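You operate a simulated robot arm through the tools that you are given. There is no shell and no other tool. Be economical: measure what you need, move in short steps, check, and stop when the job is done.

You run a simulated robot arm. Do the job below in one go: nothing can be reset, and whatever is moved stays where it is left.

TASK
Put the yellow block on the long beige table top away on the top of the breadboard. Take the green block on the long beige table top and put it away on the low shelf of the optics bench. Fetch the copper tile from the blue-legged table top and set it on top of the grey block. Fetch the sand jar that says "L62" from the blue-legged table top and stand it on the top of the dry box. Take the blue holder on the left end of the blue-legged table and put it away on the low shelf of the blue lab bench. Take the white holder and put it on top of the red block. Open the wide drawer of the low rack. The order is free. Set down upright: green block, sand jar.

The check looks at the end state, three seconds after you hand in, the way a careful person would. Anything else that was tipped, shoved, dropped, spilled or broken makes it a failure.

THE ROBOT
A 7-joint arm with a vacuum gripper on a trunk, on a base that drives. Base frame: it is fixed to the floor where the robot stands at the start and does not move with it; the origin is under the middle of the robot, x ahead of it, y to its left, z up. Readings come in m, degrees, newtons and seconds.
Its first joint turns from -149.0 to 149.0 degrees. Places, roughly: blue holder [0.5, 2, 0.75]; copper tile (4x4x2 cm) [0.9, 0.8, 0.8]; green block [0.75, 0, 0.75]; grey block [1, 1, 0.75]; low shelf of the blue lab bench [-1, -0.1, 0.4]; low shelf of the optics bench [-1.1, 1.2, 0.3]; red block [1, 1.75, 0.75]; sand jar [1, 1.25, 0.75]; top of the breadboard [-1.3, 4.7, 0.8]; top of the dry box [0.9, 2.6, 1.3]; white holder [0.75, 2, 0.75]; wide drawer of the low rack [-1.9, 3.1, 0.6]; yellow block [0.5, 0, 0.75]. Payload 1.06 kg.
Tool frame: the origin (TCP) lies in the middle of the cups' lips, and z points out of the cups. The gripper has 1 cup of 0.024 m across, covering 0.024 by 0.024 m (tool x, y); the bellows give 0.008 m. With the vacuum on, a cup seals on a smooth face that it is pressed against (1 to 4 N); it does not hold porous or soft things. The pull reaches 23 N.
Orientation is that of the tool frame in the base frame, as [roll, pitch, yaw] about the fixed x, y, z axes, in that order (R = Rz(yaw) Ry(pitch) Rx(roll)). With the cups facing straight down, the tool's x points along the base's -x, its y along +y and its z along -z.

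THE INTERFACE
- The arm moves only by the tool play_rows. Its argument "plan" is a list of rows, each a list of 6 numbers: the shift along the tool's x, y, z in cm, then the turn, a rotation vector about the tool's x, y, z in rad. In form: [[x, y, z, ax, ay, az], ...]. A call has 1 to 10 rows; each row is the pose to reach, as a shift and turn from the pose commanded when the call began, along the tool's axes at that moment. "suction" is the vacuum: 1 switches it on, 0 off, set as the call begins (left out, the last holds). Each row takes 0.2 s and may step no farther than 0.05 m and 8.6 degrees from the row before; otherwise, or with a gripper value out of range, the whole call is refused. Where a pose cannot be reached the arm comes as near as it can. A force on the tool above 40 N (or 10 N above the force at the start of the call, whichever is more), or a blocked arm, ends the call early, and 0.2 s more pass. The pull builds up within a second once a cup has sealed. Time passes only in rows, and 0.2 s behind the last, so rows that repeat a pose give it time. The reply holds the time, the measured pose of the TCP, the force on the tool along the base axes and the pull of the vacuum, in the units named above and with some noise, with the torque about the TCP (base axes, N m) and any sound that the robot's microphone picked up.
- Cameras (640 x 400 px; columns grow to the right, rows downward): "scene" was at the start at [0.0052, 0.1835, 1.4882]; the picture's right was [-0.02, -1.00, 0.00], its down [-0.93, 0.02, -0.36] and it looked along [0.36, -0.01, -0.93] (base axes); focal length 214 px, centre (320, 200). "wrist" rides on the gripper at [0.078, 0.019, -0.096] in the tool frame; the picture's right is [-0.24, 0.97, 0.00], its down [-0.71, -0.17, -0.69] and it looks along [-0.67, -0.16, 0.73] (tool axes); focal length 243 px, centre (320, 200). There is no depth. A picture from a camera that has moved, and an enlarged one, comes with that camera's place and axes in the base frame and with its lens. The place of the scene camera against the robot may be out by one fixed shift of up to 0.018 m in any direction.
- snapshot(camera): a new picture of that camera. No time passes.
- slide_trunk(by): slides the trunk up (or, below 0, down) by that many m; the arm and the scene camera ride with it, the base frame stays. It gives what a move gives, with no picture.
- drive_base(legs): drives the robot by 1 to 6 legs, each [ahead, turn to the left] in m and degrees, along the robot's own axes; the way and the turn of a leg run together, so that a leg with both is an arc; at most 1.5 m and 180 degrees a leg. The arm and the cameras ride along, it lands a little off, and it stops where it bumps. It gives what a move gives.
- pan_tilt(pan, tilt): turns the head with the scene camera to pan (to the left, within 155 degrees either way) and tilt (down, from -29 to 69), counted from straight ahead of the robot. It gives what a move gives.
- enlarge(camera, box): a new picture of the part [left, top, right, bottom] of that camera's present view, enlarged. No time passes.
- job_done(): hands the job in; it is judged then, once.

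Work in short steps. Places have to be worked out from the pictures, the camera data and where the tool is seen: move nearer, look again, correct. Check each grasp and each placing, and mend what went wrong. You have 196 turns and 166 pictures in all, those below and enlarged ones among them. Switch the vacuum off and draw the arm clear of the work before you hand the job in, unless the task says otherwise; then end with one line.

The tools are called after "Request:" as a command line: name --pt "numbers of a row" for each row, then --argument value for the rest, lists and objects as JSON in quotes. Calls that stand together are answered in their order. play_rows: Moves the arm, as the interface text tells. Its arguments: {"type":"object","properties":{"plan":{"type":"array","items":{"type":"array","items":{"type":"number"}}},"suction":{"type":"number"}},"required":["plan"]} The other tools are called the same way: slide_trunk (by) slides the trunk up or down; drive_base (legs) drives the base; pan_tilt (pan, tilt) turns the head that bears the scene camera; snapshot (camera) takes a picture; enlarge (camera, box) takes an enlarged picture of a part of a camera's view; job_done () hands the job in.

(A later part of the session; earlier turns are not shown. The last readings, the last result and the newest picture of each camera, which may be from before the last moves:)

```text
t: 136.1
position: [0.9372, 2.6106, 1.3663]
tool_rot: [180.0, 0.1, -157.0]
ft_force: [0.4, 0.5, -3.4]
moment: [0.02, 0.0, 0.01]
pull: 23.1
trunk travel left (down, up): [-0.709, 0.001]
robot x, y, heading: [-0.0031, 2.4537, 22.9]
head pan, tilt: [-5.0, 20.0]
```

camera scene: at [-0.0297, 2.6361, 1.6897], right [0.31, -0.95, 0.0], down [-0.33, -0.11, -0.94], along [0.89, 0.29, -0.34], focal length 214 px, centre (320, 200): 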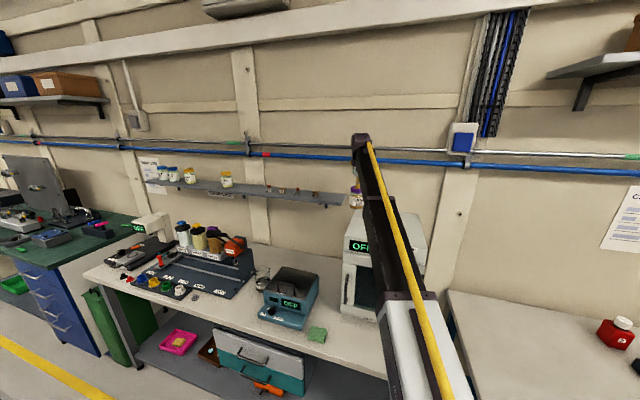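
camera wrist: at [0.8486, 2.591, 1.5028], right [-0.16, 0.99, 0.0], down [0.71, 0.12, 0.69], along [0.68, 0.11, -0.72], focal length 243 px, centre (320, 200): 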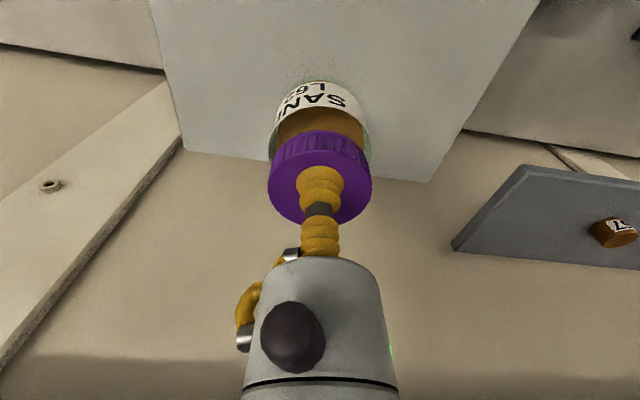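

Request:
play_rows --pt "0 0 0.4 0 0 0" --pt "0 0 0.7 0 0 0" --pt "0 0 1.0 0 0 0" --pt "0 0 1.3 0 0 0" --pt "0 0 1.3 0 0 0"

Request:
enlarge --camera "scene" --box '[310, 150, 470, 280]'

```text
t: 137.3
position: [0.9354, 2.6106, 1.3543]
tool_rot: [180.0, 0.2, -157.0]
ft_force: [7.8, 0.5, 19.5]
moment: [-0.03, -0.02, -0.02]
pull: 22.3
trunk travel left (down, up): [-0.709, 0.001]
robot x, y, heading: [-0.0025, 2.4549, 23.2]
head pan, tilt: [-5.0, 20.0]
```

```text
3.08 times, centred on (390, 215) of scene
camera zoom: at [-0.0316, 2.6357, 1.6899], right [0.31, -0.95, 0.0], down [-0.32, -0.11, -0.94], along [0.89, 0.29, -0.34], focal length 660 px, centre (105, 154)
```

zoom: 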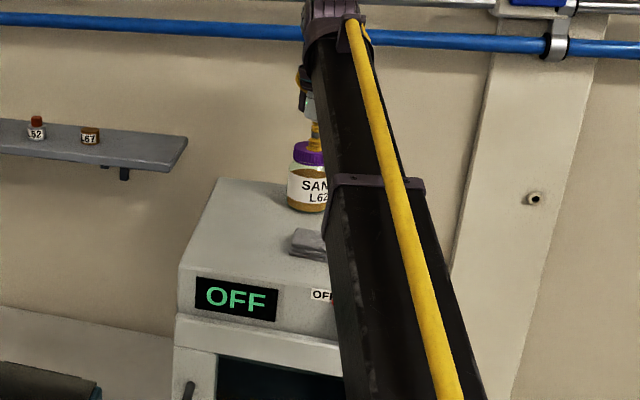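

Contact. I ease up slightly, release, and lift a little (the headroom is small) before withdrawing.

Request:
play_rows --pt "0 0 -0.3 0 0 0" --pt "0 0 -0.3 0 0 0" --pt "0 0 -0.3 0 0 0" --pt "0 0 -0.3 0 0 0" --pt "0 0 -0.3 0 0 0" --pt "0 0 -0.3 0 0 0" --suction 0

Request:
play_rows --pt "0 0 -0.5 0 0 0" --pt "0 0 -1.5 0 0 0" --pt "0 0 -3 0 0 0" --pt "0 0 -4.5 0 0 0"

Request:
snapshot --camera "wrist"

```text
t: 138.7
position: [0.9355, 2.6127, 1.3563]
tool_rot: [180.0, 0.1, -157.0]
ft_force: [1.0, 0.2, 2.2]
moment: [0.01, 0.05, 0.01]
pull: 0.1
trunk travel left (down, up): [-0.709, 0.001]
robot x, y, heading: [-0.0057, 2.4532, 23.3]
head pan, tilt: [-5.0, 20.0]
```

```text
t: 139.7
position: [0.9384, 2.6125, 1.4026]
tool_rot: [-180.0, 0.0, -157.0]
ft_force: [-0.4, 0.1, 0.2]
moment: [0.03, 0.01, 0.02]
pull: 0.1
trunk travel left (down, up): [-0.709, 0.001]
robot x, y, heading: [-0.0032, 2.4552, 23.0]
head pan, tilt: [-5.0, 20.0]
```

```text
97 pictures are left
camera wrist: at [0.8575, 2.5987, 1.498], right [-0.16, 0.99, 0.0], down [0.72, 0.12, 0.69], along [0.68, 0.11, -0.73], focal length 243 px, centre (320, 200)
```

wrist: 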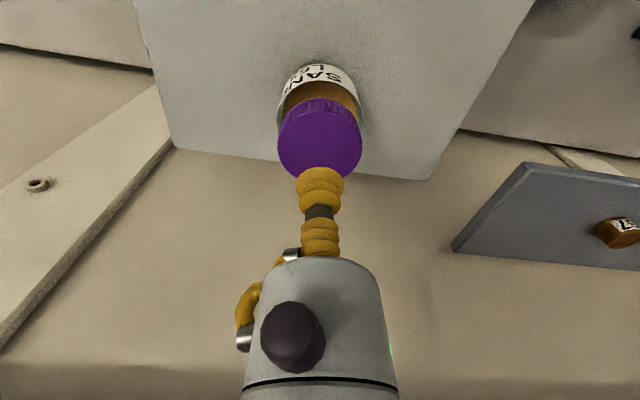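

Sand jar L62 stands on the dry box. I back away, turn down the aisle and go to the grey block / copper tile area.

Request:
drive_base --legs '[[-0.12, 0], [0, -113]]'

Request:
slide_trunk --by -0.15

Request:
play_rows --pt "3 0 2 0 0 0" --pt "7 0 4 0 0 0" --pt "11 0 6 0 0 0" --pt "15 0 8 0 0 0" --pt "19 0 10 0 0 0" --pt "23 0 12 0 0 0" --pt "26 0 13 0 0 0"

Request:
drive_base --legs '[[1.3, 0], [0, 90]]'

Request:
pan_tilt --pan 0 --tilt 45

Request:
snapshot --camera "scene"

```text
t: 145.6
position: [-0.3119, 1.4727, 1.4023]
tool_rot: [-180.0, 0.1, 91.5]
ft_force: [-0.1, 0.8, -0.9]
moment: [-0.01, -0.01, 0.02]
pull: 0.0
trunk travel left (down, up): [-0.709, 0.001]
robot x, y, heading: [-0.1161, 2.409, -88.7]
head pan, tilt: [-5.0, 20.0]
```

```text
t: 147.3
position: [-0.3117, 1.4738, 1.2525]
tool_rot: [180.0, 0.1, 91.5]
ft_force: [0.8, -0.2, 1.0]
moment: [-0.01, 0.01, 0.01]
pull: 0.0
trunk travel left (down, up): [-0.559, 0.151]
robot x, y, heading: [-0.1113, 2.4085, -88.0]
head pan, tilt: [-5.0, 20.0]
```

```text
t: 148.9
position: [-0.3205, 1.7334, 1.1208]
tool_rot: [-179.9, 0.1, 91.4]
ft_force: [-0.9, -0.7, 0.2]
moment: [-0.01, 0.06, 0.01]
pull: 0.1
trunk travel left (down, up): [-0.559, 0.151]
robot x, y, heading: [-0.1139, 2.403, -88.5]
head pan, tilt: [-5.0, 20.0]
```

```text
t: 159.2
position: [0.601, 0.9223, 1.1199]
tool_rot: [-180.0, 0.1, -177.7]
ft_force: [-0.1, -0.3, -0.1]
moment: [-0.03, -0.02, 0.02]
pull: 0.2
trunk travel left (down, up): [-0.559, 0.151]
robot x, y, heading: [-0.0756, 1.121, 2.5]
head pan, tilt: [-5.0, 20.0]
```

```text
t: 160.1
position: [0.6009, 0.9234, 1.1192]
tool_rot: [-179.9, 0.1, -177.7]
ft_force: [0.2, 0.5, -0.9]
moment: [0.02, 0.0, 0.02]
pull: 0.0
trunk travel left (down, up): [-0.559, 0.151]
robot x, y, heading: [-0.0784, 1.1204, 2.9]
head pan, tilt: [0.0, 45.0]
```

```text
96 pictures are left
camera scene: at [-0.0543, 1.3048, 1.5011], right [0.04, -1.0, 0.0], down [-0.71, -0.03, -0.71], along [0.71, 0.03, -0.71], focal length 214 px, centre (320, 200)
```

scene: 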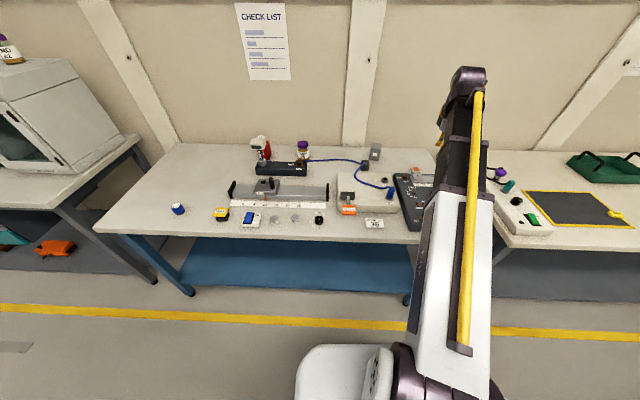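

I drive 0.14 m closer and look at the tile with the wrist camera.

Request:
drive_base --legs '[[0.14, -2.5]]'

Request:
play_rows --pt "-1.5 -2 2 0 0 0" --pt "-3 -5 5 0 0 0" --pt "-5 -8 8 0 0 0" --pt "-6 -8 11 0 0 0" --pt "-6 -8 11 0 0 0"

Request:
snapshot --camera "wrist"

Request:
snapshot --camera "scene"

```text
t: 161.5
position: [0.7329, 0.8975, 1.1198]
tool_rot: [179.9, 0.0, 179.9]
ft_force: [-0.3, -0.7, 0.1]
moment: [-0.02, -0.01, -0.03]
pull: 0.0
trunk travel left (down, up): [-0.559, 0.151]
robot x, y, heading: [0.0649, 1.1197, -0.2]
head pan, tilt: [0.0, 45.0]
```

```text
t: 162.7
position: [0.7934, 0.8161, 1.011]
tool_rot: [-179.9, 0.1, 179.7]
ft_force: [0.4, -0.5, 0.2]
moment: [-0.05, -0.03, 0.0]
pull: 0.0
trunk travel left (down, up): [-0.559, 0.151]
robot x, y, heading: [0.0697, 1.1209, 0.2]
head pan, tilt: [0.0, 45.0]
```

```text
95 pictures are left
camera wrist: at [0.7148, 0.8354, 1.1063], right [0.24, 0.97, 0.0], down [0.71, -0.17, 0.69], along [0.67, -0.16, -0.73], focal length 243 px, centre (320, 200)
```

wrist: 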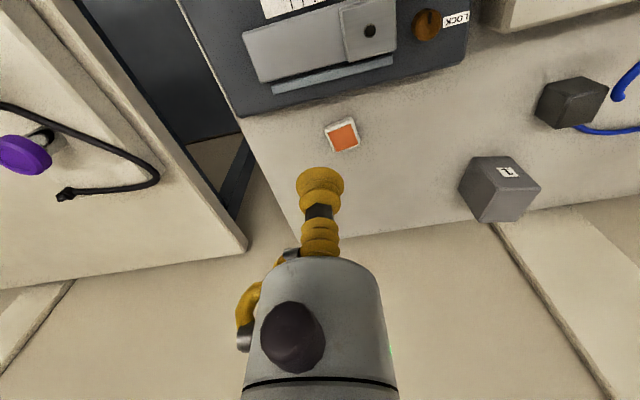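

```text
94 pictures are left
camera scene: at [0.0953, 1.3064, 1.501], right [0.0, -1.0, 0.0], down [-0.71, 0.0, -0.71], along [0.71, 0.0, -0.71], focal length 214 px, centre (320, 200)
```

scene: 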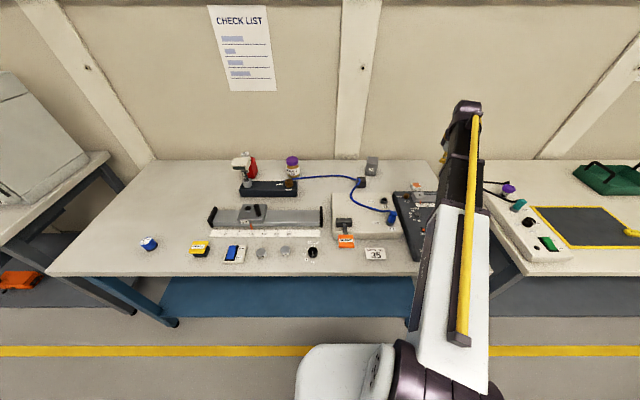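

Tile centre near (0.880, 0.826, ~0.805). I move above it and look closely.

Request:
play_rows --pt "-4 0.5 3 0 0 0" --pt "-8.5 1 5 0 0 0" --pt "-8.5 1 9.5 0 0 0" --pt "-8.5 1 14 0 0 0" --pt "-8.5 1 14 0 0 0" --suction 1

Request:
enlarge --camera "wrist" --box '[220, 50, 420, 250]'

```text
refused: row 1 steps farther than a row can; nothing moved
```

```text
2.00 times, centred on (320, 150) of wrist
camera zoom: at [0.7148, 0.8354, 1.1063], right [0.24, 0.97, 0.0], down [0.71, -0.17, 0.69], along [0.67, -0.16, -0.73], focal length 485 px, centre (320, 300)
```

zoom: 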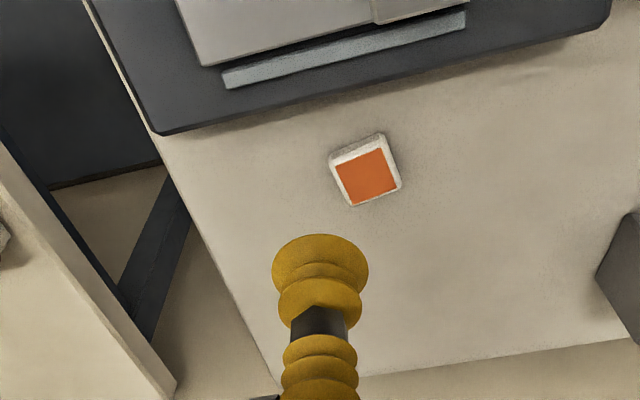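

Resending with smaller steps.

Request:
play_rows --pt "-3 0.3 2 0 0 0" --pt "-6 0.6 4 0 0 0" --pt "-8.5 1 6 0 0 0" --pt "-8.5 1 10 0 0 0" --pt "-8.5 1 14 0 0 0" --pt "-8.5 1 14 0 0 0" --suction 1

Request:
enlarge --camera "wrist" --box '[220, 50, 420, 250]'

```text
t: 164.1
position: [0.8783, 0.8276, 0.8721]
tool_rot: [180.0, 0.1, 179.9]
ft_force: [-0.3, 0.0, -0.4]
moment: [-0.03, 0.0, 0.01]
pull: 0.0
trunk travel left (down, up): [-0.559, 0.151]
robot x, y, heading: [0.0635, 1.1229, -0.3]
head pan, tilt: [0.0, 45.0]
```

```text
2.00 times, centred on (320, 150) of wrist
camera zoom: at [0.7987, 0.8477, 0.9675], right [0.24, 0.97, 0.0], down [0.71, -0.17, 0.69], along [0.67, -0.16, -0.73], focal length 485 px, centre (320, 300)
```

zoom: 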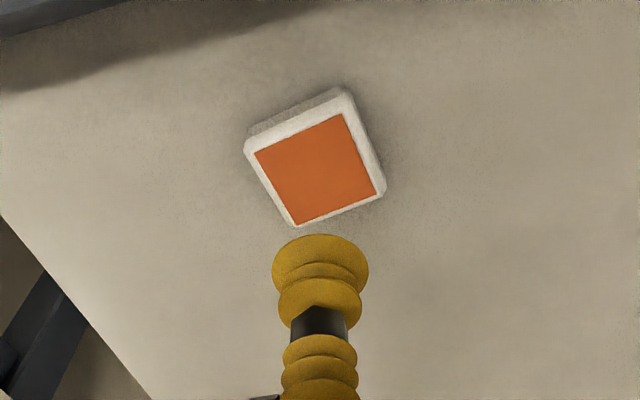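

Tile top centre (0.883, 0.826). Small correction and descend to contact.

Request:
play_rows --pt "-0.5 -0.2 3 0 0 0" --pt "-0.5 -0.2 5.2 0 0 0" --pt "-0.5 -0.2 5.8 0 0 0" --pt "-0.5 -0.2 6.2 0 0 0" --pt "-0.5 -0.2 6.5 0 0 0" --pt "-0.5 -0.2 6.8 0 0 0" --pt "-0.5 -0.2 6.8 0 0 0" --pt "-0.5 -0.2 6.8 0 0 0"

Request:
enlarge --camera "wrist" --box '[220, 50, 420, 250]'

```text
t: 165.9
position: [0.8832, 0.8256, 0.8048]
tool_rot: [-179.8, 0.4, 179.8]
ft_force: [2.3, 2.8, 33.2]
moment: [-0.02, 0.1, 0.0]
pull: 22.3
trunk travel left (down, up): [-0.559, 0.151]
robot x, y, heading: [0.0625, 1.1221, 0.2]
head pan, tilt: [0.0, 45.0]
```

```text
2.00 times, centred on (320, 150) of wrist
camera zoom: at [0.8034, 0.8448, 0.9008], right [0.24, 0.97, 0.0], down [0.7, -0.17, 0.69], along [0.67, -0.16, -0.73], focal length 485 px, centre (320, 300)
```

zoom: 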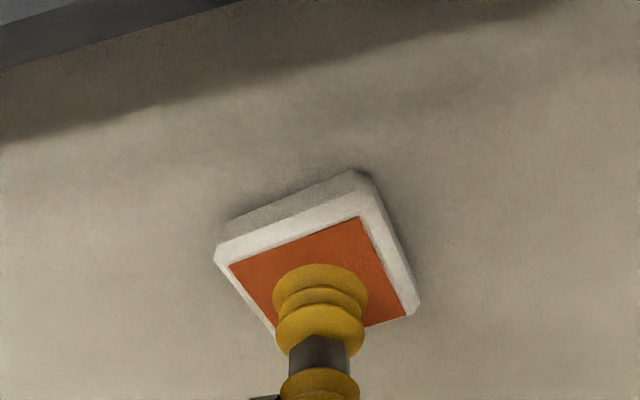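

Sealed. I lift the tile and look at the grey block.

Request:
play_rows --pt "0 0 -1 0 0 0" --pt "0 0 -3 0 0 0" --pt "0 0 -6 0 0 0" --pt "1 1 -10 0 0 0" --pt "2 3 -14 0 0 0" --pt "2 6 -17 0 0 0" --pt "2 10 -19 0 0 0" --pt "2 14 -19 0 0 0"

Request:
snapshot --camera "wrist"

Request:
enlarge --camera "scene" --box '[330, 130, 450, 230]'

```text
t: 167.7
position: [0.864, 0.9645, 0.9915]
tool_rot: [-180.0, 0.1, 179.9]
ft_force: [-0.5, 0.4, -0.4]
moment: [-0.03, 0.05, -0.01]
pull: 22.3
trunk travel left (down, up): [-0.559, 0.151]
robot x, y, heading: [0.0618, 1.1208, -0.3]
head pan, tilt: [0.0, 45.0]
```

```text
90 pictures are left
camera wrist: at [0.7846, 0.9829, 1.0872], right [0.24, 0.97, 0.0], down [0.71, -0.17, 0.69], along [0.67, -0.16, -0.73], focal length 243 px, centre (320, 200)
```

wrist: 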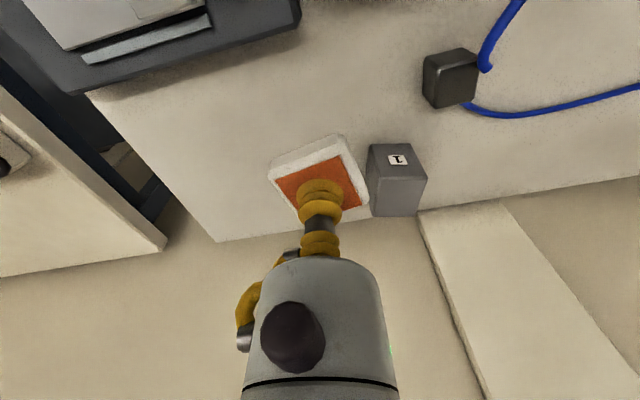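

```text
4.00 times, centred on (390, 180) of scene
camera zoom: at [0.095, 1.3065, 1.501], right [0.0, -1.0, 0.0], down [-0.71, 0.0, -0.71], along [0.71, 0.0, -0.71], focal length 858 px, centre (40, 280)
```

zoom: 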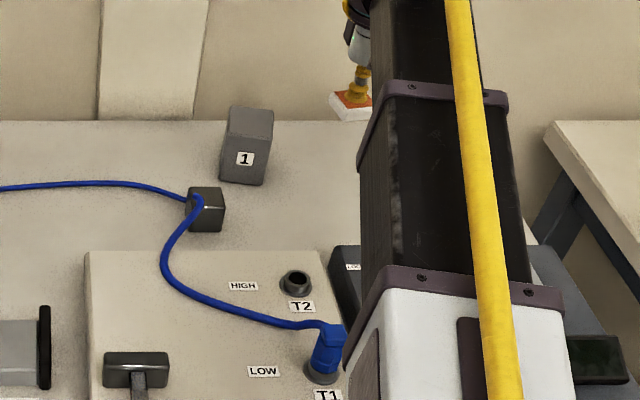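

The grey block's top is near (0.985, 1.025, ~0.875). I move the tile toward it at the present height and look again.

Request:
play_rows --pt "-3 2 0 0 0 0" --pt "-6 4 0 0 0 0" --pt "-9.6 5.6 0 0 0 0" --pt "-9.6 5.6 0 0 0 0"

Request:
snapshot --camera "wrist"

Request:
enlarge --camera "scene" --box '[330, 130, 450, 230]'

```text
t: 168.7
position: [0.9611, 1.0212, 0.992]
tool_rot: [179.9, 0.3, 179.9]
ft_force: [-0.2, 0.2, 0.0]
moment: [0.0, 0.0, 0.02]
pull: 22.9
trunk travel left (down, up): [-0.559, 0.151]
robot x, y, heading: [0.066, 1.1231, -0.2]
head pan, tilt: [0.0, 45.0]
```

```text
88 pictures are left
camera wrist: at [0.8819, 1.0398, 1.0875], right [0.24, 0.97, 0.0], down [0.71, -0.17, 0.69], along [0.67, -0.16, -0.73], focal length 243 px, centre (320, 200)
```

wrist: 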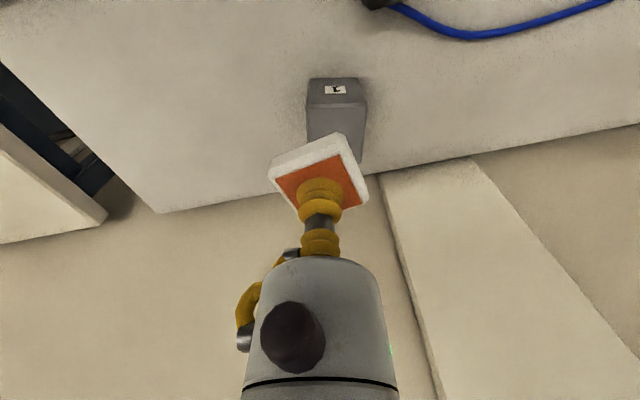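

```text
4.00 times, centred on (390, 180) of scene
camera zoom: at [0.0954, 1.3066, 1.501], right [0.0, -1.0, 0.0], down [-0.71, 0.0, -0.71], along [0.71, 0.0, -0.71], focal length 858 px, centre (40, 280)
```

zoom: 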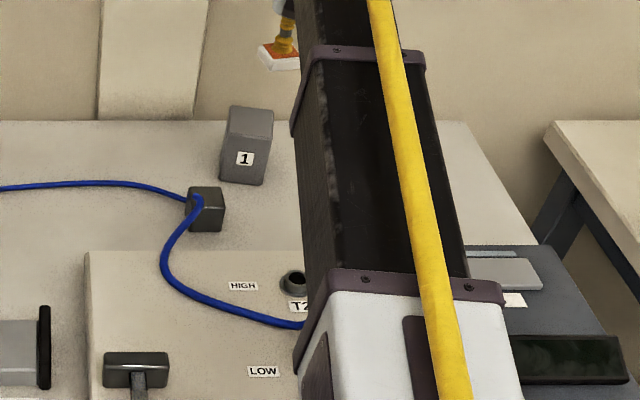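

Top centre triangulates to (1.000, 1.028, 0.870). I move over it, lower to just above, and check.

Request:
play_rows --pt "-2 0.4 0 0 0 0" --pt "-3.9 0.7 0 0 0 0" --pt "-3.9 0.7 4 0 0 0" --pt "-3.9 0.7 8 0 0 0" --pt "-3.9 0.7 8 0 0 0"

Request:
enlarge --camera "wrist" --box '[220, 50, 420, 250]'

Request:
enlarge --camera "scene" --box '[330, 110, 450, 210]'

```text
t: 169.9
position: [0.9996, 1.0283, 0.9107]
tool_rot: [-179.9, 0.1, 179.8]
ft_force: [-0.6, -0.1, -0.7]
moment: [-0.04, 0.0, -0.03]
pull: 22.9
trunk travel left (down, up): [-0.559, 0.151]
robot x, y, heading: [0.0626, 1.1219, -0.2]
head pan, tilt: [0.0, 45.0]
```

```text
2.00 times, centred on (320, 150) of wrist
camera zoom: at [0.921, 1.0464, 1.0061], right [0.24, 0.97, 0.0], down [0.71, -0.17, 0.69], along [0.67, -0.16, -0.73], focal length 485 px, centre (320, 300)
```

zoom: 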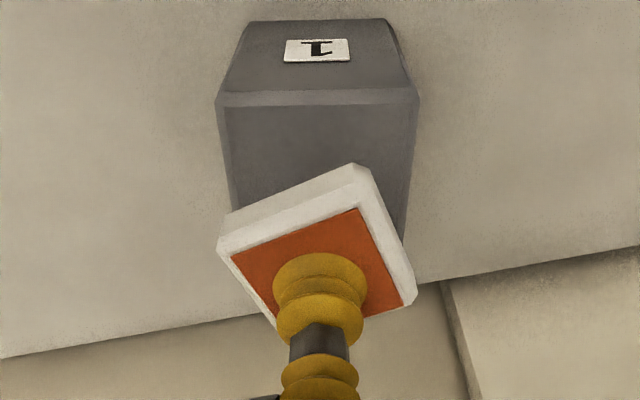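

```text
4.00 times, centred on (390, 160) of scene
camera zoom: at [0.0954, 1.3065, 1.501], right [0.0, -1.0, 0.0], down [-0.71, 0.0, -0.71], along [0.71, 0.0, -0.71], focal length 858 px, centre (40, 360)
```

zoom: 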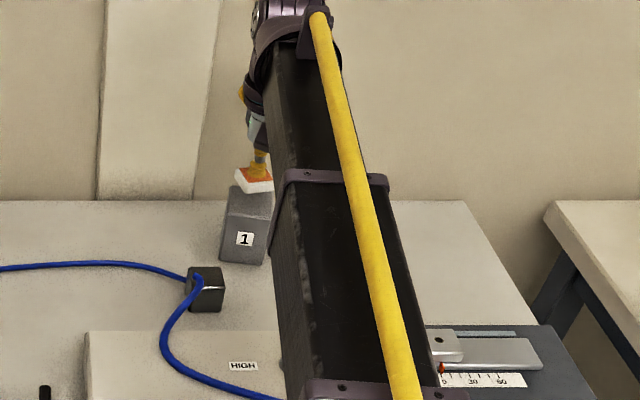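

The tile is about 0.8 cm too far forward; I correct and descend most of the remaining gap.

Request:
play_rows --pt "0.8 0 0 0 0 0" --pt "0.8 0 0.7 0 0 0" --pt "0.8 0 1.2 0 0 0" --pt "0.8 0 1.2 0 0 0"

Request:
enlarge --camera "wrist" --box '[220, 50, 420, 250]'

```text
t: 170.9
position: [0.9908, 1.0279, 0.8998]
tool_rot: [-180.0, 0.1, 179.8]
ft_force: [-0.5, 0.1, -0.8]
moment: [0.01, 0.0, -0.01]
pull: 22.7
trunk travel left (down, up): [-0.559, 0.151]
robot x, y, heading: [0.0671, 1.1221, -0.2]
head pan, tilt: [0.0, 45.0]
```

```text
2.00 times, centred on (320, 150) of wrist
camera zoom: at [0.9121, 1.0459, 0.9955], right [0.24, 0.97, 0.0], down [0.71, -0.17, 0.69], along [0.67, -0.16, -0.73], focal length 485 px, centre (320, 300)
```

zoom: 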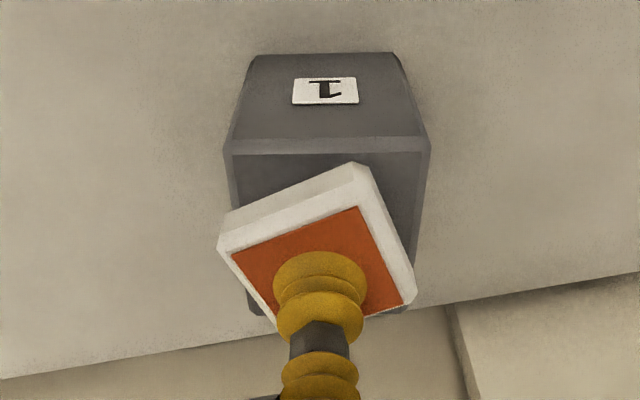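

Good alignment. I finish the descent in small steps.

Request:
play_rows --pt "-0.3 0.2 0.3 0 0 0" --pt "-0.3 0.2 0.6 0 0 0" --pt "-0.3 0.2 0.9 0 0 0" --pt "-0.3 0.2 1.1 0 0 0" --pt "-0.3 0.2 1.1 0 0 0"

```text
t: 172.1
position: [0.9947, 1.0282, 0.8894]
tool_rot: [-180.0, 0.1, 179.7]
ft_force: [0.2, 0.0, -0.2]
moment: [0.01, -0.02, -0.04]
pull: 22.9
trunk travel left (down, up): [-0.559, 0.151]
robot x, y, heading: [0.0671, 1.1217, -0.1]
head pan, tilt: [0.0, 45.0]
```

Request:
play_rows --pt "0 0 0.3 0 0 0" --pt "0 0 0.6 0 0 0" --pt "0 0 0.8 0 0 0" --pt "0 0 1.0 0 0 0" --pt "0 0 1.0 0 0 0"

Request:
enlarge --camera "wrist" --box '[220, 50, 420, 250]'

```text
t: 173.3
position: [0.9928, 1.0292, 0.8808]
tool_rot: [180.0, 0.3, 179.8]
ft_force: [7.4, -0.2, 24.6]
moment: [-0.02, 0.16, -0.01]
pull: 22.8
trunk travel left (down, up): [-0.559, 0.151]
robot x, y, heading: [0.0634, 1.1169, -0.0]
head pan, tilt: [0.0, 45.0]
```

```text
2.00 times, centred on (320, 150) of wrist
camera zoom: at [0.914, 1.0477, 0.9771], right [0.24, 0.97, 0.0], down [0.7, -0.17, 0.69], along [0.67, -0.16, -0.73], focal length 485 px, centre (320, 300)
```

zoom: 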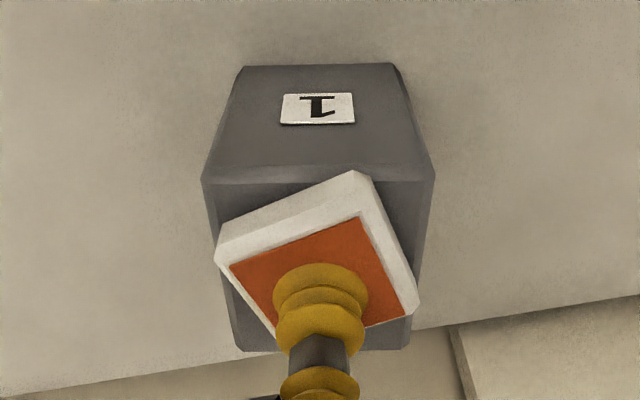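

Tile is down on the block, well within its top. I ease up, release and lift.

Request:
play_rows --pt "0 0 -0.4 0 0 0" --pt "0 0 -0.4 0 0 0" --pt "0 0 -0.4 0 0 0" --pt "0 0 -0.4 0 0 0" --pt "0 0 -0.4 0 0 0" --pt "0 0 -0.4 0 0 0" --suction 0

Request:
play_rows --pt "0 0 -0.5 0 0 0" --pt "0 0 -1.5 0 0 0" --pt "0 0 -4 0 0 0" --pt "0 0 -8 0 0 0" --pt "0 0 -12 0 0 0" --pt "4 0 -15 0 0 0" --pt "8 0 -18 0 0 0" --pt "12 0 -21 0 0 0"

Request:
snapshot --camera "wrist"

```text
t: 174.7
position: [0.9932, 1.0292, 0.8839]
tool_rot: [180.0, 0.1, 179.8]
ft_force: [-0.9, 0.0, 5.3]
moment: [0.01, -0.04, 0.0]
pull: 0.1
trunk travel left (down, up): [-0.559, 0.151]
robot x, y, heading: [0.064, 1.1218, -0.3]
head pan, tilt: [0.0, 45.0]
```

```text
t: 176.5
position: [0.8732, 1.027, 1.0939]
tool_rot: [-180.0, 0.1, 179.8]
ft_force: [0.0, -0.1, -0.1]
moment: [0.03, 0.01, 0.01]
pull: 0.0
trunk travel left (down, up): [-0.559, 0.151]
robot x, y, heading: [0.0656, 1.1241, -0.2]
head pan, tilt: [0.0, 45.0]
```

```text
82 pictures are left
camera wrist: at [0.7948, 1.0459, 1.19], right [0.24, 0.97, 0.0], down [0.71, -0.17, 0.69], along [0.67, -0.16, -0.73], focal length 243 px, centre (320, 200)
```

wrist: 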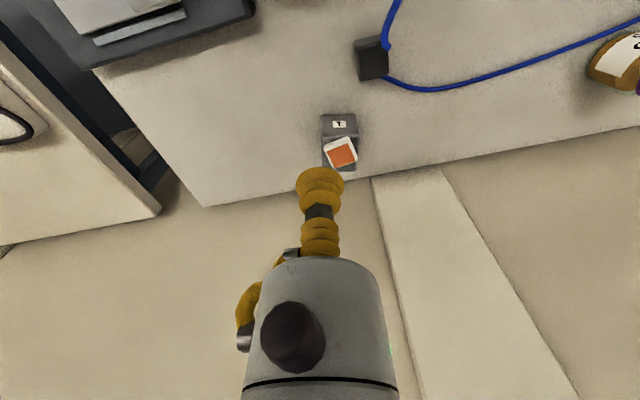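

Copper tile sits on the grey block. Now the blue holder: I back off slightly and turn left so the arm comes over the left end of the table.

Request:
drive_base --legs '[[0, 58]]'

Request:
snapshot --camera "wrist"

Request:
snapshot --camera "scene"

```text
t: 179.4
position: [0.5763, 1.7571, 1.0944]
tool_rot: [-180.0, 0.2, -122.3]
ft_force: [0.3, -0.3, 0.2]
moment: [-0.02, -0.01, 0.0]
pull: 0.0
trunk travel left (down, up): [-0.559, 0.151]
robot x, y, heading: [0.0662, 1.1221, 57.6]
head pan, tilt: [0.0, 45.0]
```

```text
81 pictures are left
camera wrist: at [0.5175, 1.7011, 1.1895], right [-0.7, 0.72, 0.0], down [0.52, 0.51, 0.69], along [0.49, 0.48, -0.73], focal length 243 px, centre (320, 200)
```

wrist: 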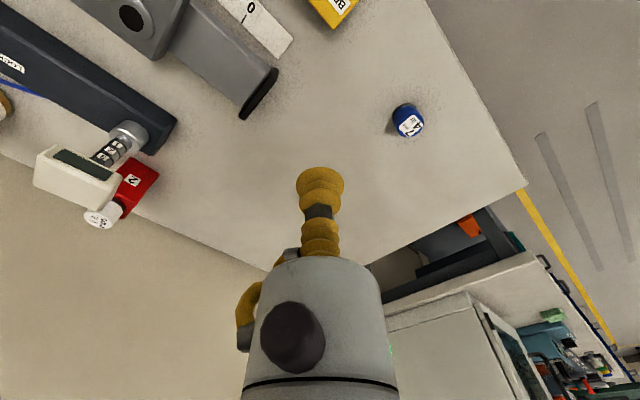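

```text
80 pictures are left
camera scene: at [-0.0659, 1.258, 1.501], right [0.85, -0.53, 0.0], down [-0.38, -0.6, -0.71], along [0.38, 0.6, -0.71], focal length 214 px, centre (320, 200)
```

scene: 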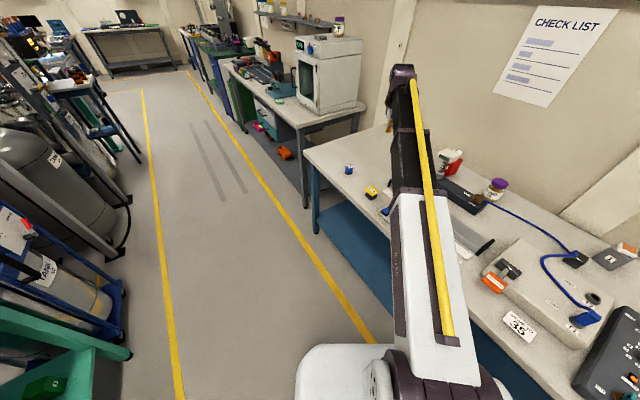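

Blue holder's top is near (0.54, 1.919, 0.835). I move above it and look.

Request:
play_rows --pt "-2 2.1 3 0 0 0" --pt "-4 4.2 6 0 0 0" --pt "-6 6.4 9 0 0 0" --pt "-8 8.5 12 0 0 0" --pt "-10.2 10.7 15 0 0 0" --pt "-10.2 10.7 19 0 0 0" --pt "-10.2 10.7 19 0 0 0" --suction 1

Request:
snapshot --camera "wrist"

```text
t: 181.0
position: [0.5384, 1.9025, 0.9028]
tool_rot: [180.0, 0.1, -122.3]
ft_force: [1.1, 0.6, 0.3]
moment: [-0.01, -0.02, -0.01]
pull: 0.0
trunk travel left (down, up): [-0.559, 0.151]
robot x, y, heading: [0.0671, 1.1205, 57.7]
head pan, tilt: [0.0, 45.0]
```

```text
79 pictures are left
camera wrist: at [0.4789, 1.8463, 0.9991], right [-0.7, 0.72, 0.0], down [0.52, 0.51, 0.69], along [0.49, 0.48, -0.73], focal length 243 px, centre (320, 200)
```

wrist: 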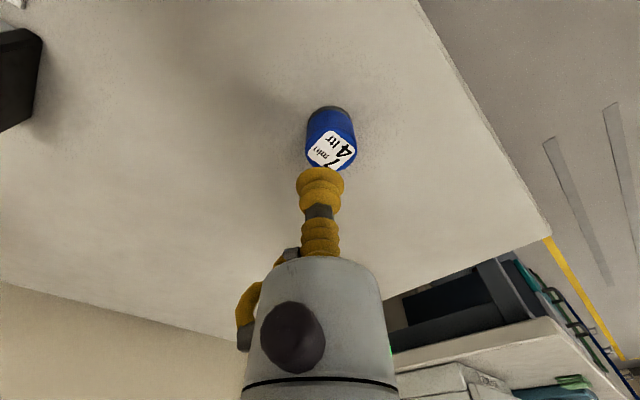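

Top centre refines to (0.546, 1.924). I correct and descend to contact.

Request:
play_rows --pt "-2.2 0.5 2 0 0 0" --pt "-2.2 0.5 4.5 0 0 0" --pt "-2.2 0.5 5.8 0 0 0" --pt "-2.2 0.5 6.3 0 0 0" --pt "-2.2 0.5 6.7 0 0 0" --pt "-2.2 0.5 7.0 0 0 0" --pt "-2.2 0.5 7.0 0 0 0" --pt "-2.2 0.5 7.0 0 0 0"

Request:
enlarge --camera "wrist" --box '[220, 50, 420, 250]'

```text
t: 182.8
position: [0.5465, 1.9226, 0.8351]
tool_rot: [180.0, 0.1, -122.3]
ft_force: [0.4, 5.0, 16.8]
moment: [-0.04, 0.01, -0.01]
pull: 22.5
trunk travel left (down, up): [-0.559, 0.151]
robot x, y, heading: [0.0641, 1.1205, 58.1]
head pan, tilt: [0.0, 45.0]
```

```text
2.00 times, centred on (320, 150) of wrist
camera zoom: at [0.4884, 1.8658, 0.9305], right [-0.7, 0.72, 0.0], down [0.52, 0.51, 0.69], along [0.49, 0.48, -0.73], focal length 485 px, centre (320, 300)
```

zoom: 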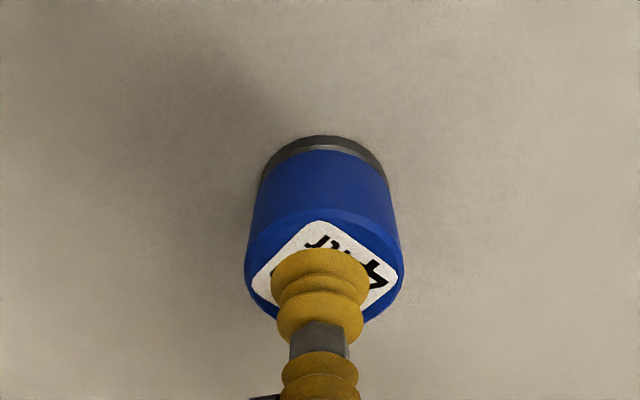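

Sealed. I lift, retract, swing right to face down the aisle and drive toward the blue lab bench.

Request:
play_rows --pt "0 0 -1 0 0 0" --pt "0 0 -3 0 0 0" --pt "0 0 -6 0 0 0" --pt "0 0 -10 0 0 0" --pt "2 -1 -14 0 0 0" --pt "6 -3 -18 0 0 0" --pt "10 -5 -20 0 0 0" --pt "14 -7 -22 0 0 0" --pt "18 -9 -24 0 0 0" --pt "22 -11 -25 0 0 0"

Request:
drive_base --legs '[[0, -148], [1.1, 0]]'

Request:
pan_tilt --pan -70 --tilt 35

Request:
snapshot --camera "scene"

```text
refused: row 6 steps farther than a row can; nothing moved
```

```text
t: 185.2
position: [0.8898, 1.6996, 0.8334]
tool_rot: [176.0, 0.7, -146.1]
ft_force: [-72.0, 34.1, -21.7]
moment: [-2.78, -9.99, -5.63]
pull: 23.0
trunk travel left (down, up): [-0.559, 0.151]
robot x, y, heading: [0.1092, 1.1666, 51.5]
head pan, tilt: [0.0, 45.0]
stopped in leg 1: the robot was blocked; the commanded pose is now the measured one
```

```text
t: 186.7
position: [0.8916, 1.6961, 0.831]
tool_rot: [174.6, 0.9, -145.3]
ft_force: [-81.8, 30.8, 16.7]
moment: [-1.82, -12.11, -5.15]
pull: 23.2
trunk travel left (down, up): [-0.559, 0.151]
robot x, y, heading: [0.0997, 1.1599, 49.1]
head pan, tilt: [-70.0, 35.0]
```

```text
77 pictures are left
camera scene: at [-0.0568, 1.2827, 1.5156], right [-0.36, -0.93, 0.02], down [-0.49, 0.17, -0.85], along [0.79, -0.32, -0.52], focal length 214 px, centre (320, 200)
```

scene: 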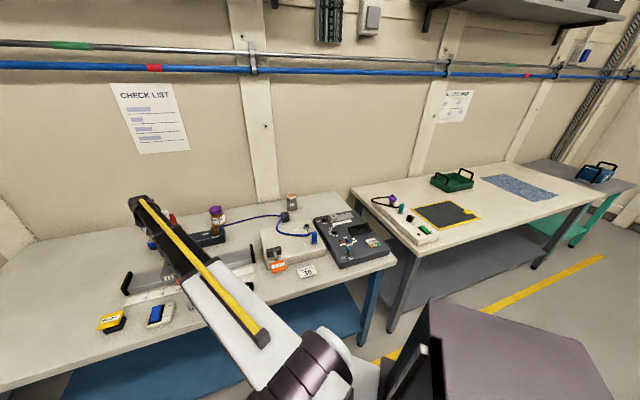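

A step was refused and the following drive swung the arm low across the table — a mistake. I stop and inspect before moving anything.

Request:
snapshot --camera "wrist"

Request:
enlarge --camera "scene" --box '[80, 170, 360, 340]'

```text
76 pictures are left
camera wrist: at [0.8191, 1.6578, 0.9272], right [-0.36, 0.93, 0.1], down [0.71, 0.2, 0.68], along [0.61, 0.31, -0.73], focal length 243 px, centre (320, 200)
```

wrist: 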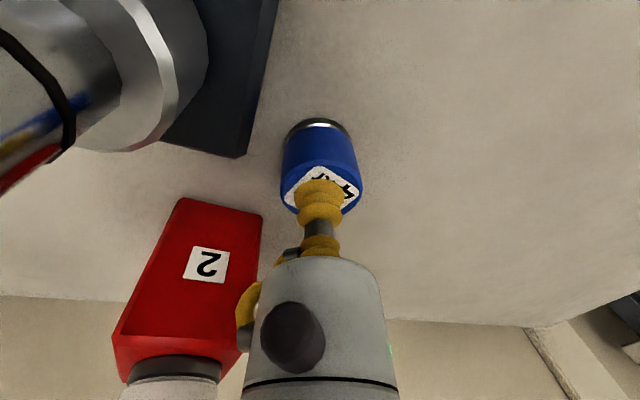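

```text
2.29 times, centred on (220, 255) of scene
camera zoom: at [-0.0568, 1.2827, 1.5156], right [-0.36, -0.93, 0.02], down [-0.49, 0.17, -0.85], along [0.79, -0.32, -0.52], focal length 490 px, centre (549, 74)
```

zoom: 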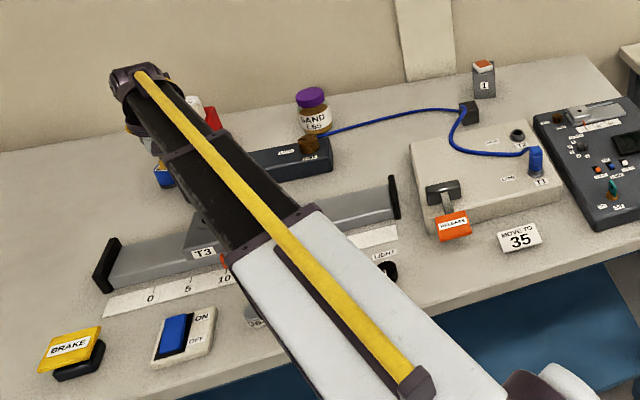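

The holder is still on the cup and the red block stands with the white holder on it; the gripper seems wedged beside the probe stand. I move the tool gently away in the direction the contact force pushes it (−x, +y).

Request:
play_rows --pt "0.6 0.8 -0.1 0 0 0" --pt "1.1 1.6 -0.3 0 0 0" --pt "1.7 2.5 -0.5 0 0 0" --pt "1.7 2.5 -0.5 0 0 0"

Request:
snapshot --camera "wrist"

```text
t: 187.7
position: [0.8879, 1.6982, 0.8316]
tool_rot: [174.1, 0.7, -145.5]
ft_force: [-10.4, 4.5, 56.5]
moment: [-0.18, -0.4, 0.34]
pull: 23.3
trunk travel left (down, up): [-0.559, 0.151]
robot x, y, heading: [0.1088, 1.1608, 47.8]
head pan, tilt: [-70.0, 35.0]
```

```text
74 pictures are left
camera wrist: at [0.8168, 1.6595, 0.9271], right [-0.36, 0.93, 0.1], down [0.71, 0.2, 0.67], along [0.6, 0.31, -0.73], focal length 243 px, centre (320, 200)
```

wrist: 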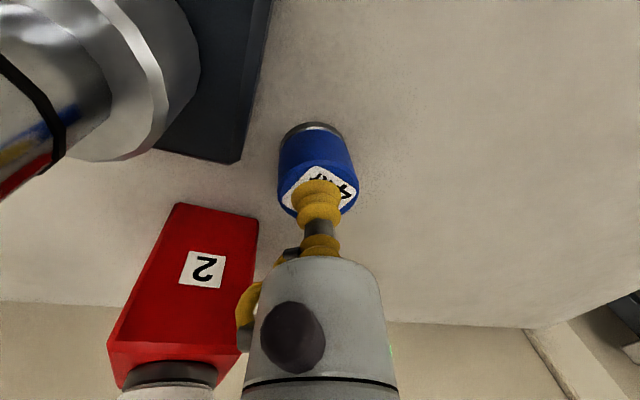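

Lateral strain is gone; what remains is the holder pressed on the table. I lift while easing left, away from the stand.

Request:
play_rows --pt "0.1 0.3 -0.5 0 0 0" --pt "0.2 0.6 -1 0 0 0" --pt "0.3 1.0 -2 0 0 0" --pt "0.4 1.4 -3 0 0 0" --pt "0.4 1.4 -3 0 0 0"

Request:
snapshot --camera "wrist"

Request:
enlarge --camera "scene" --box '[80, 170, 360, 340]'

```text
t: 188.9
position: [0.8607, 1.7031, 0.8615]
tool_rot: [174.5, 0.3, -145.1]
ft_force: [0.9, -0.6, -0.1]
moment: [-0.04, -0.03, -0.01]
pull: 22.5
trunk travel left (down, up): [-0.559, 0.151]
robot x, y, heading: [0.1017, 1.1558, 46.4]
head pan, tilt: [-70.0, 35.0]
```

```text
73 pictures are left
camera wrist: at [0.7894, 1.6669, 0.9577], right [-0.36, 0.93, 0.09], down [0.71, 0.21, 0.67], along [0.6, 0.31, -0.74], focal length 243 px, centre (320, 200)
```

wrist: 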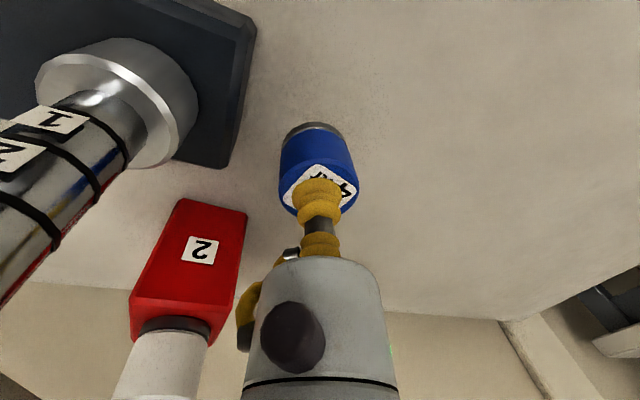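

```text
2.29 times, centred on (220, 255) of scene
camera zoom: at [0.023, 1.2227, 1.5158], right [-0.4, -0.92, 0.0], down [-0.53, 0.23, -0.82], along [0.75, -0.33, -0.57], focal length 490 px, centre (549, 74)
```

zoom: 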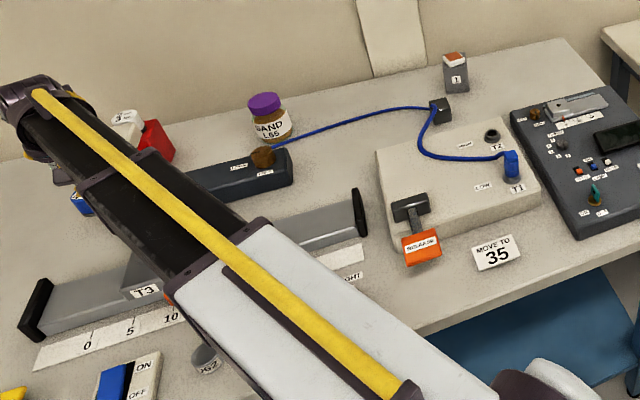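

Free: no force, holder still on the cup, red block with white holder intact. I lift straight up, and verify before any drive.

Request:
play_rows --pt "0.2 1 -3 0 0 0" --pt "0.4 1.5 -6.5 0 0 0" --pt "0.6 2 -10 0 0 0" --pt "0.8 2.5 -14 0 0 0" --pt "1 3 -18 0 0 0" --pt "1 3 -22 0 0 0" --pt "1 3 -25 0 0 0"

Request:
snapshot --camera "wrist"

Request:
pan_tilt --pan -25 --tilt 40

Request:
snapshot --camera "scene"

```text
t: 190.5
position: [0.8484, 1.7, 1.1123]
tool_rot: [174.6, 0.3, -145.3]
ft_force: [-0.4, 0.6, -0.4]
moment: [0.0, -0.03, 0.0]
pull: 22.8
trunk travel left (down, up): [-0.559, 0.151]
robot x, y, heading: [0.1, 1.1569, 46.9]
head pan, tilt: [-70.0, 35.0]
```

```text
71 pictures are left
camera wrist: at [0.777, 1.6625, 1.2095], right [-0.36, 0.93, 0.09], down [0.71, 0.21, 0.67], along [0.6, 0.31, -0.74], focal length 243 px, centre (320, 200)
```

wrist: 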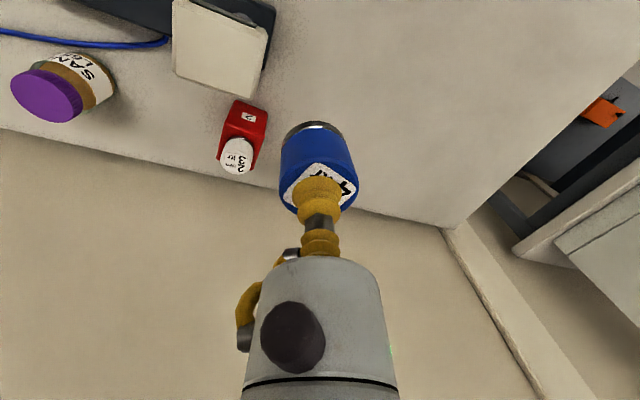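

```text
t: 191.6
position: [0.8478, 1.7012, 1.1133]
tool_rot: [174.6, 0.4, -145.2]
ft_force: [0.4, -0.9, -1.1]
moment: [-0.02, 0.0, -0.01]
pull: 22.9
trunk travel left (down, up): [-0.559, 0.151]
robot x, y, heading: [0.1061, 1.1555, 46.6]
head pan, tilt: [-25.0, 40.0]
```

```text
70 pictures are left
camera scene: at [0.0209, 1.2886, 1.5083], right [0.37, -0.93, 0.0], down [-0.6, -0.24, -0.77], along [0.71, 0.28, -0.64], focal length 214 px, centre (320, 200)
```

scene: 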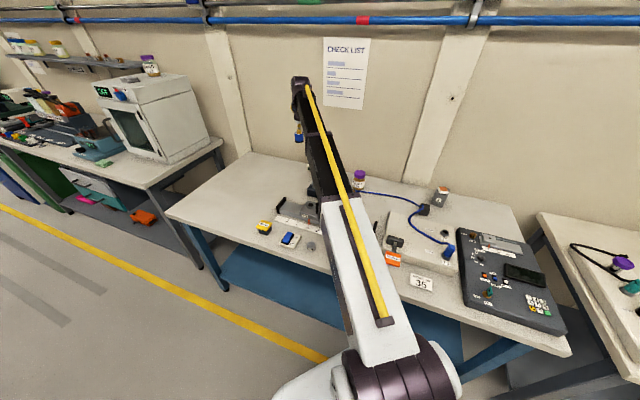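

Everything on the table looks in order. I level the tool and retract the arm before turning.

Request:
play_rows --pt "4 0 0 0.03 0 0" --pt "8 0 0 0.06 0 0" --pt "12 0 0 0.094 0 0" --pt "16 0 0 0.094 0 0" --pt "20 0 0 0.094 0 0" --pt "24 0 0 0.094 0 0" --pt "27 0 0 0.094 0 0" --pt "27 0 0 0.094 0 0"

Request:
snapshot --camera "scene"

Request:
enlarge --camera "scene" --box '[230, 150, 480, 300]'

```text
t: 193.4
position: [0.6282, 1.5483, 1.1127]
tool_rot: [-179.9, 0.4, -145.1]
ft_force: [0.3, 0.3, 0.0]
moment: [-0.03, -0.04, -0.02]
pull: 23.0
trunk travel left (down, up): [-0.559, 0.151]
robot x, y, heading: [0.1021, 1.1594, 46.7]
head pan, tilt: [-25.0, 40.0]
```

```text
69 pictures are left
camera scene: at [0.0206, 1.2885, 1.5083], right [0.37, -0.93, 0.0], down [-0.6, -0.24, -0.77], along [0.71, 0.28, -0.64], focal length 214 px, centre (320, 200)
```

scene: 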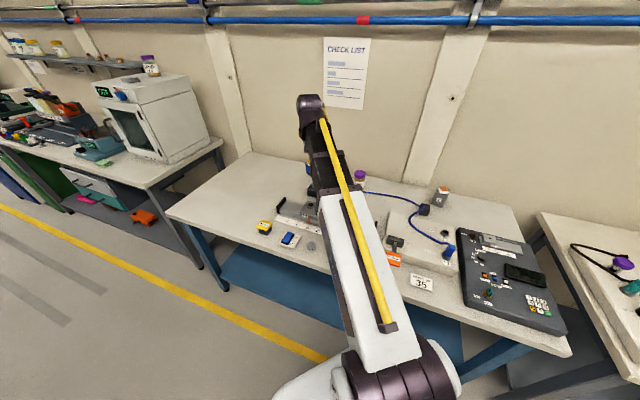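

```text
2.56 times, centred on (355, 225) of scene
camera zoom: at [0.0206, 1.2885, 1.5083], right [0.37, -0.93, 0.0], down [-0.6, -0.24, -0.77], along [0.71, 0.28, -0.64], focal length 549 px, centre (230, 136)
```

zoom: 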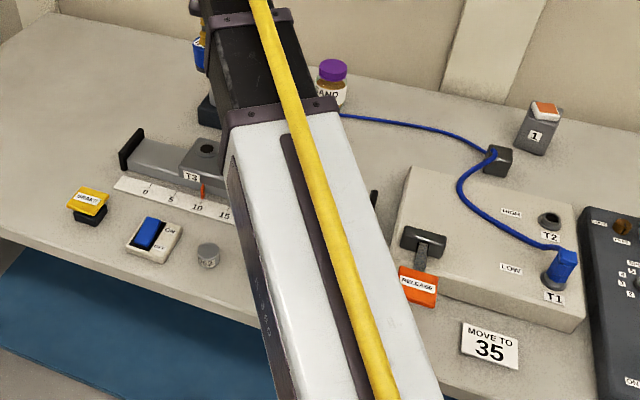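

The slider still points at 10, as before. Now I turn right to face down the aisle (arm at z = 1.11, clear of everything).

Request:
drive_base --legs '[[0, -137]]'

Request:
pan_tilt --pan 0 --tilt 30

Request:
snapshot --camera "scene"

```text
t: 199.5
position: [-0.0157, 0.5146, 1.1131]
tool_rot: [180.0, 0.3, 77.5]
ft_force: [0.2, -0.1, -1.3]
moment: [0.03, 0.05, 0.02]
pull: 23.0
trunk travel left (down, up): [-0.559, 0.151]
robot x, y, heading: [0.1124, 1.154, -90.6]
head pan, tilt: [-25.0, 40.0]
```

```text
t: 200.3
position: [-0.0157, 0.5148, 1.1141]
tool_rot: [179.9, 0.4, 77.5]
ft_force: [-0.4, 0.4, -1.5]
moment: [0.04, 0.05, 0.01]
pull: 23.1
trunk travel left (down, up): [-0.559, 0.151]
robot x, y, heading: [0.108, 1.158, -90.6]
head pan, tilt: [0.0, 30.0]
```

```text
67 pictures are left
camera scene: at [0.2732, 1.1236, 1.5236], right [-1.0, 0.01, 0.0], down [0.01, 0.5, -0.87], along [-0.01, -0.87, -0.5], focal length 214 px, centre (320, 200)
```

scene: 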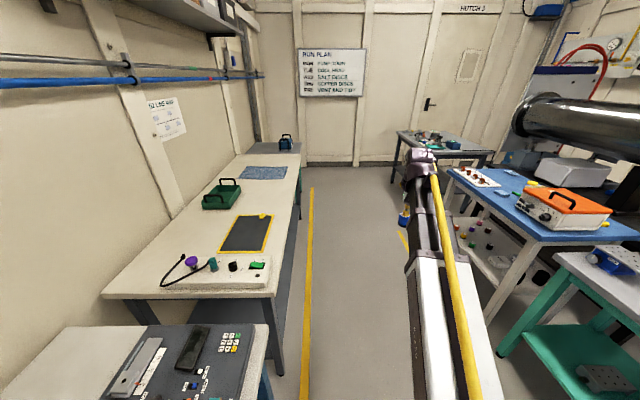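

The way is clear. I drive ahead beside the blue lab bench and look at it.

Request:
drive_base --legs '[[1.2, 0]]'

Request:
pan_tilt --pan -90 --tilt 40

Request:
snapshot --camera "scene"

Request:
play_rows --pt "0 0 0 0 0 -0.1" --pt "0 0 0 0 0 -0.2" --pt "0 0 0 0 0 -0.2"

```text
t: 206.4
position: [-0.0192, -0.6899, 1.1126]
tool_rot: [179.9, 0.4, 78.1]
ft_force: [-0.6, -0.6, -0.6]
moment: [0.04, 0.02, 0.01]
pull: 23.0
trunk travel left (down, up): [-0.559, 0.151]
robot x, y, heading: [0.099, -0.0449, -90.5]
head pan, tilt: [0.0, 30.0]
```

```text
t: 208.1
position: [-0.0196, -0.6903, 1.1124]
tool_rot: [-180.0, 0.4, 78.1]
ft_force: [-0.2, -0.2, -1.1]
moment: [0.01, 0.06, 0.01]
pull: 22.7
trunk travel left (down, up): [-0.559, 0.151]
robot x, y, heading: [0.0995, -0.0495, -90.1]
head pan, tilt: [-90.0, 40.0]
```

```text
66 pictures are left
camera scene: at [0.1794, 0.0123, 1.5083], right [0.0, 1.0, 0.0], down [0.64, 0.0, -0.77], along [-0.77, 0.0, -0.64], focal length 214 px, centre (320, 200)
```

scene: 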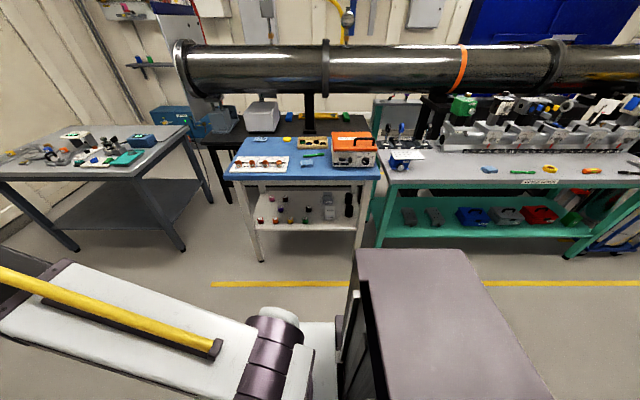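

```text
t: 208.9
position: [-0.0189, -0.6898, 1.1129]
tool_rot: [-179.9, 0.6, 89.6]
ft_force: [0.3, 0.4, -2.0]
moment: [-0.01, 0.05, 0.03]
pull: 22.7
trunk travel left (down, up): [-0.559, 0.151]
robot x, y, heading: [0.101, -0.0437, -90.1]
head pan, tilt: [-90.0, 40.0]
```

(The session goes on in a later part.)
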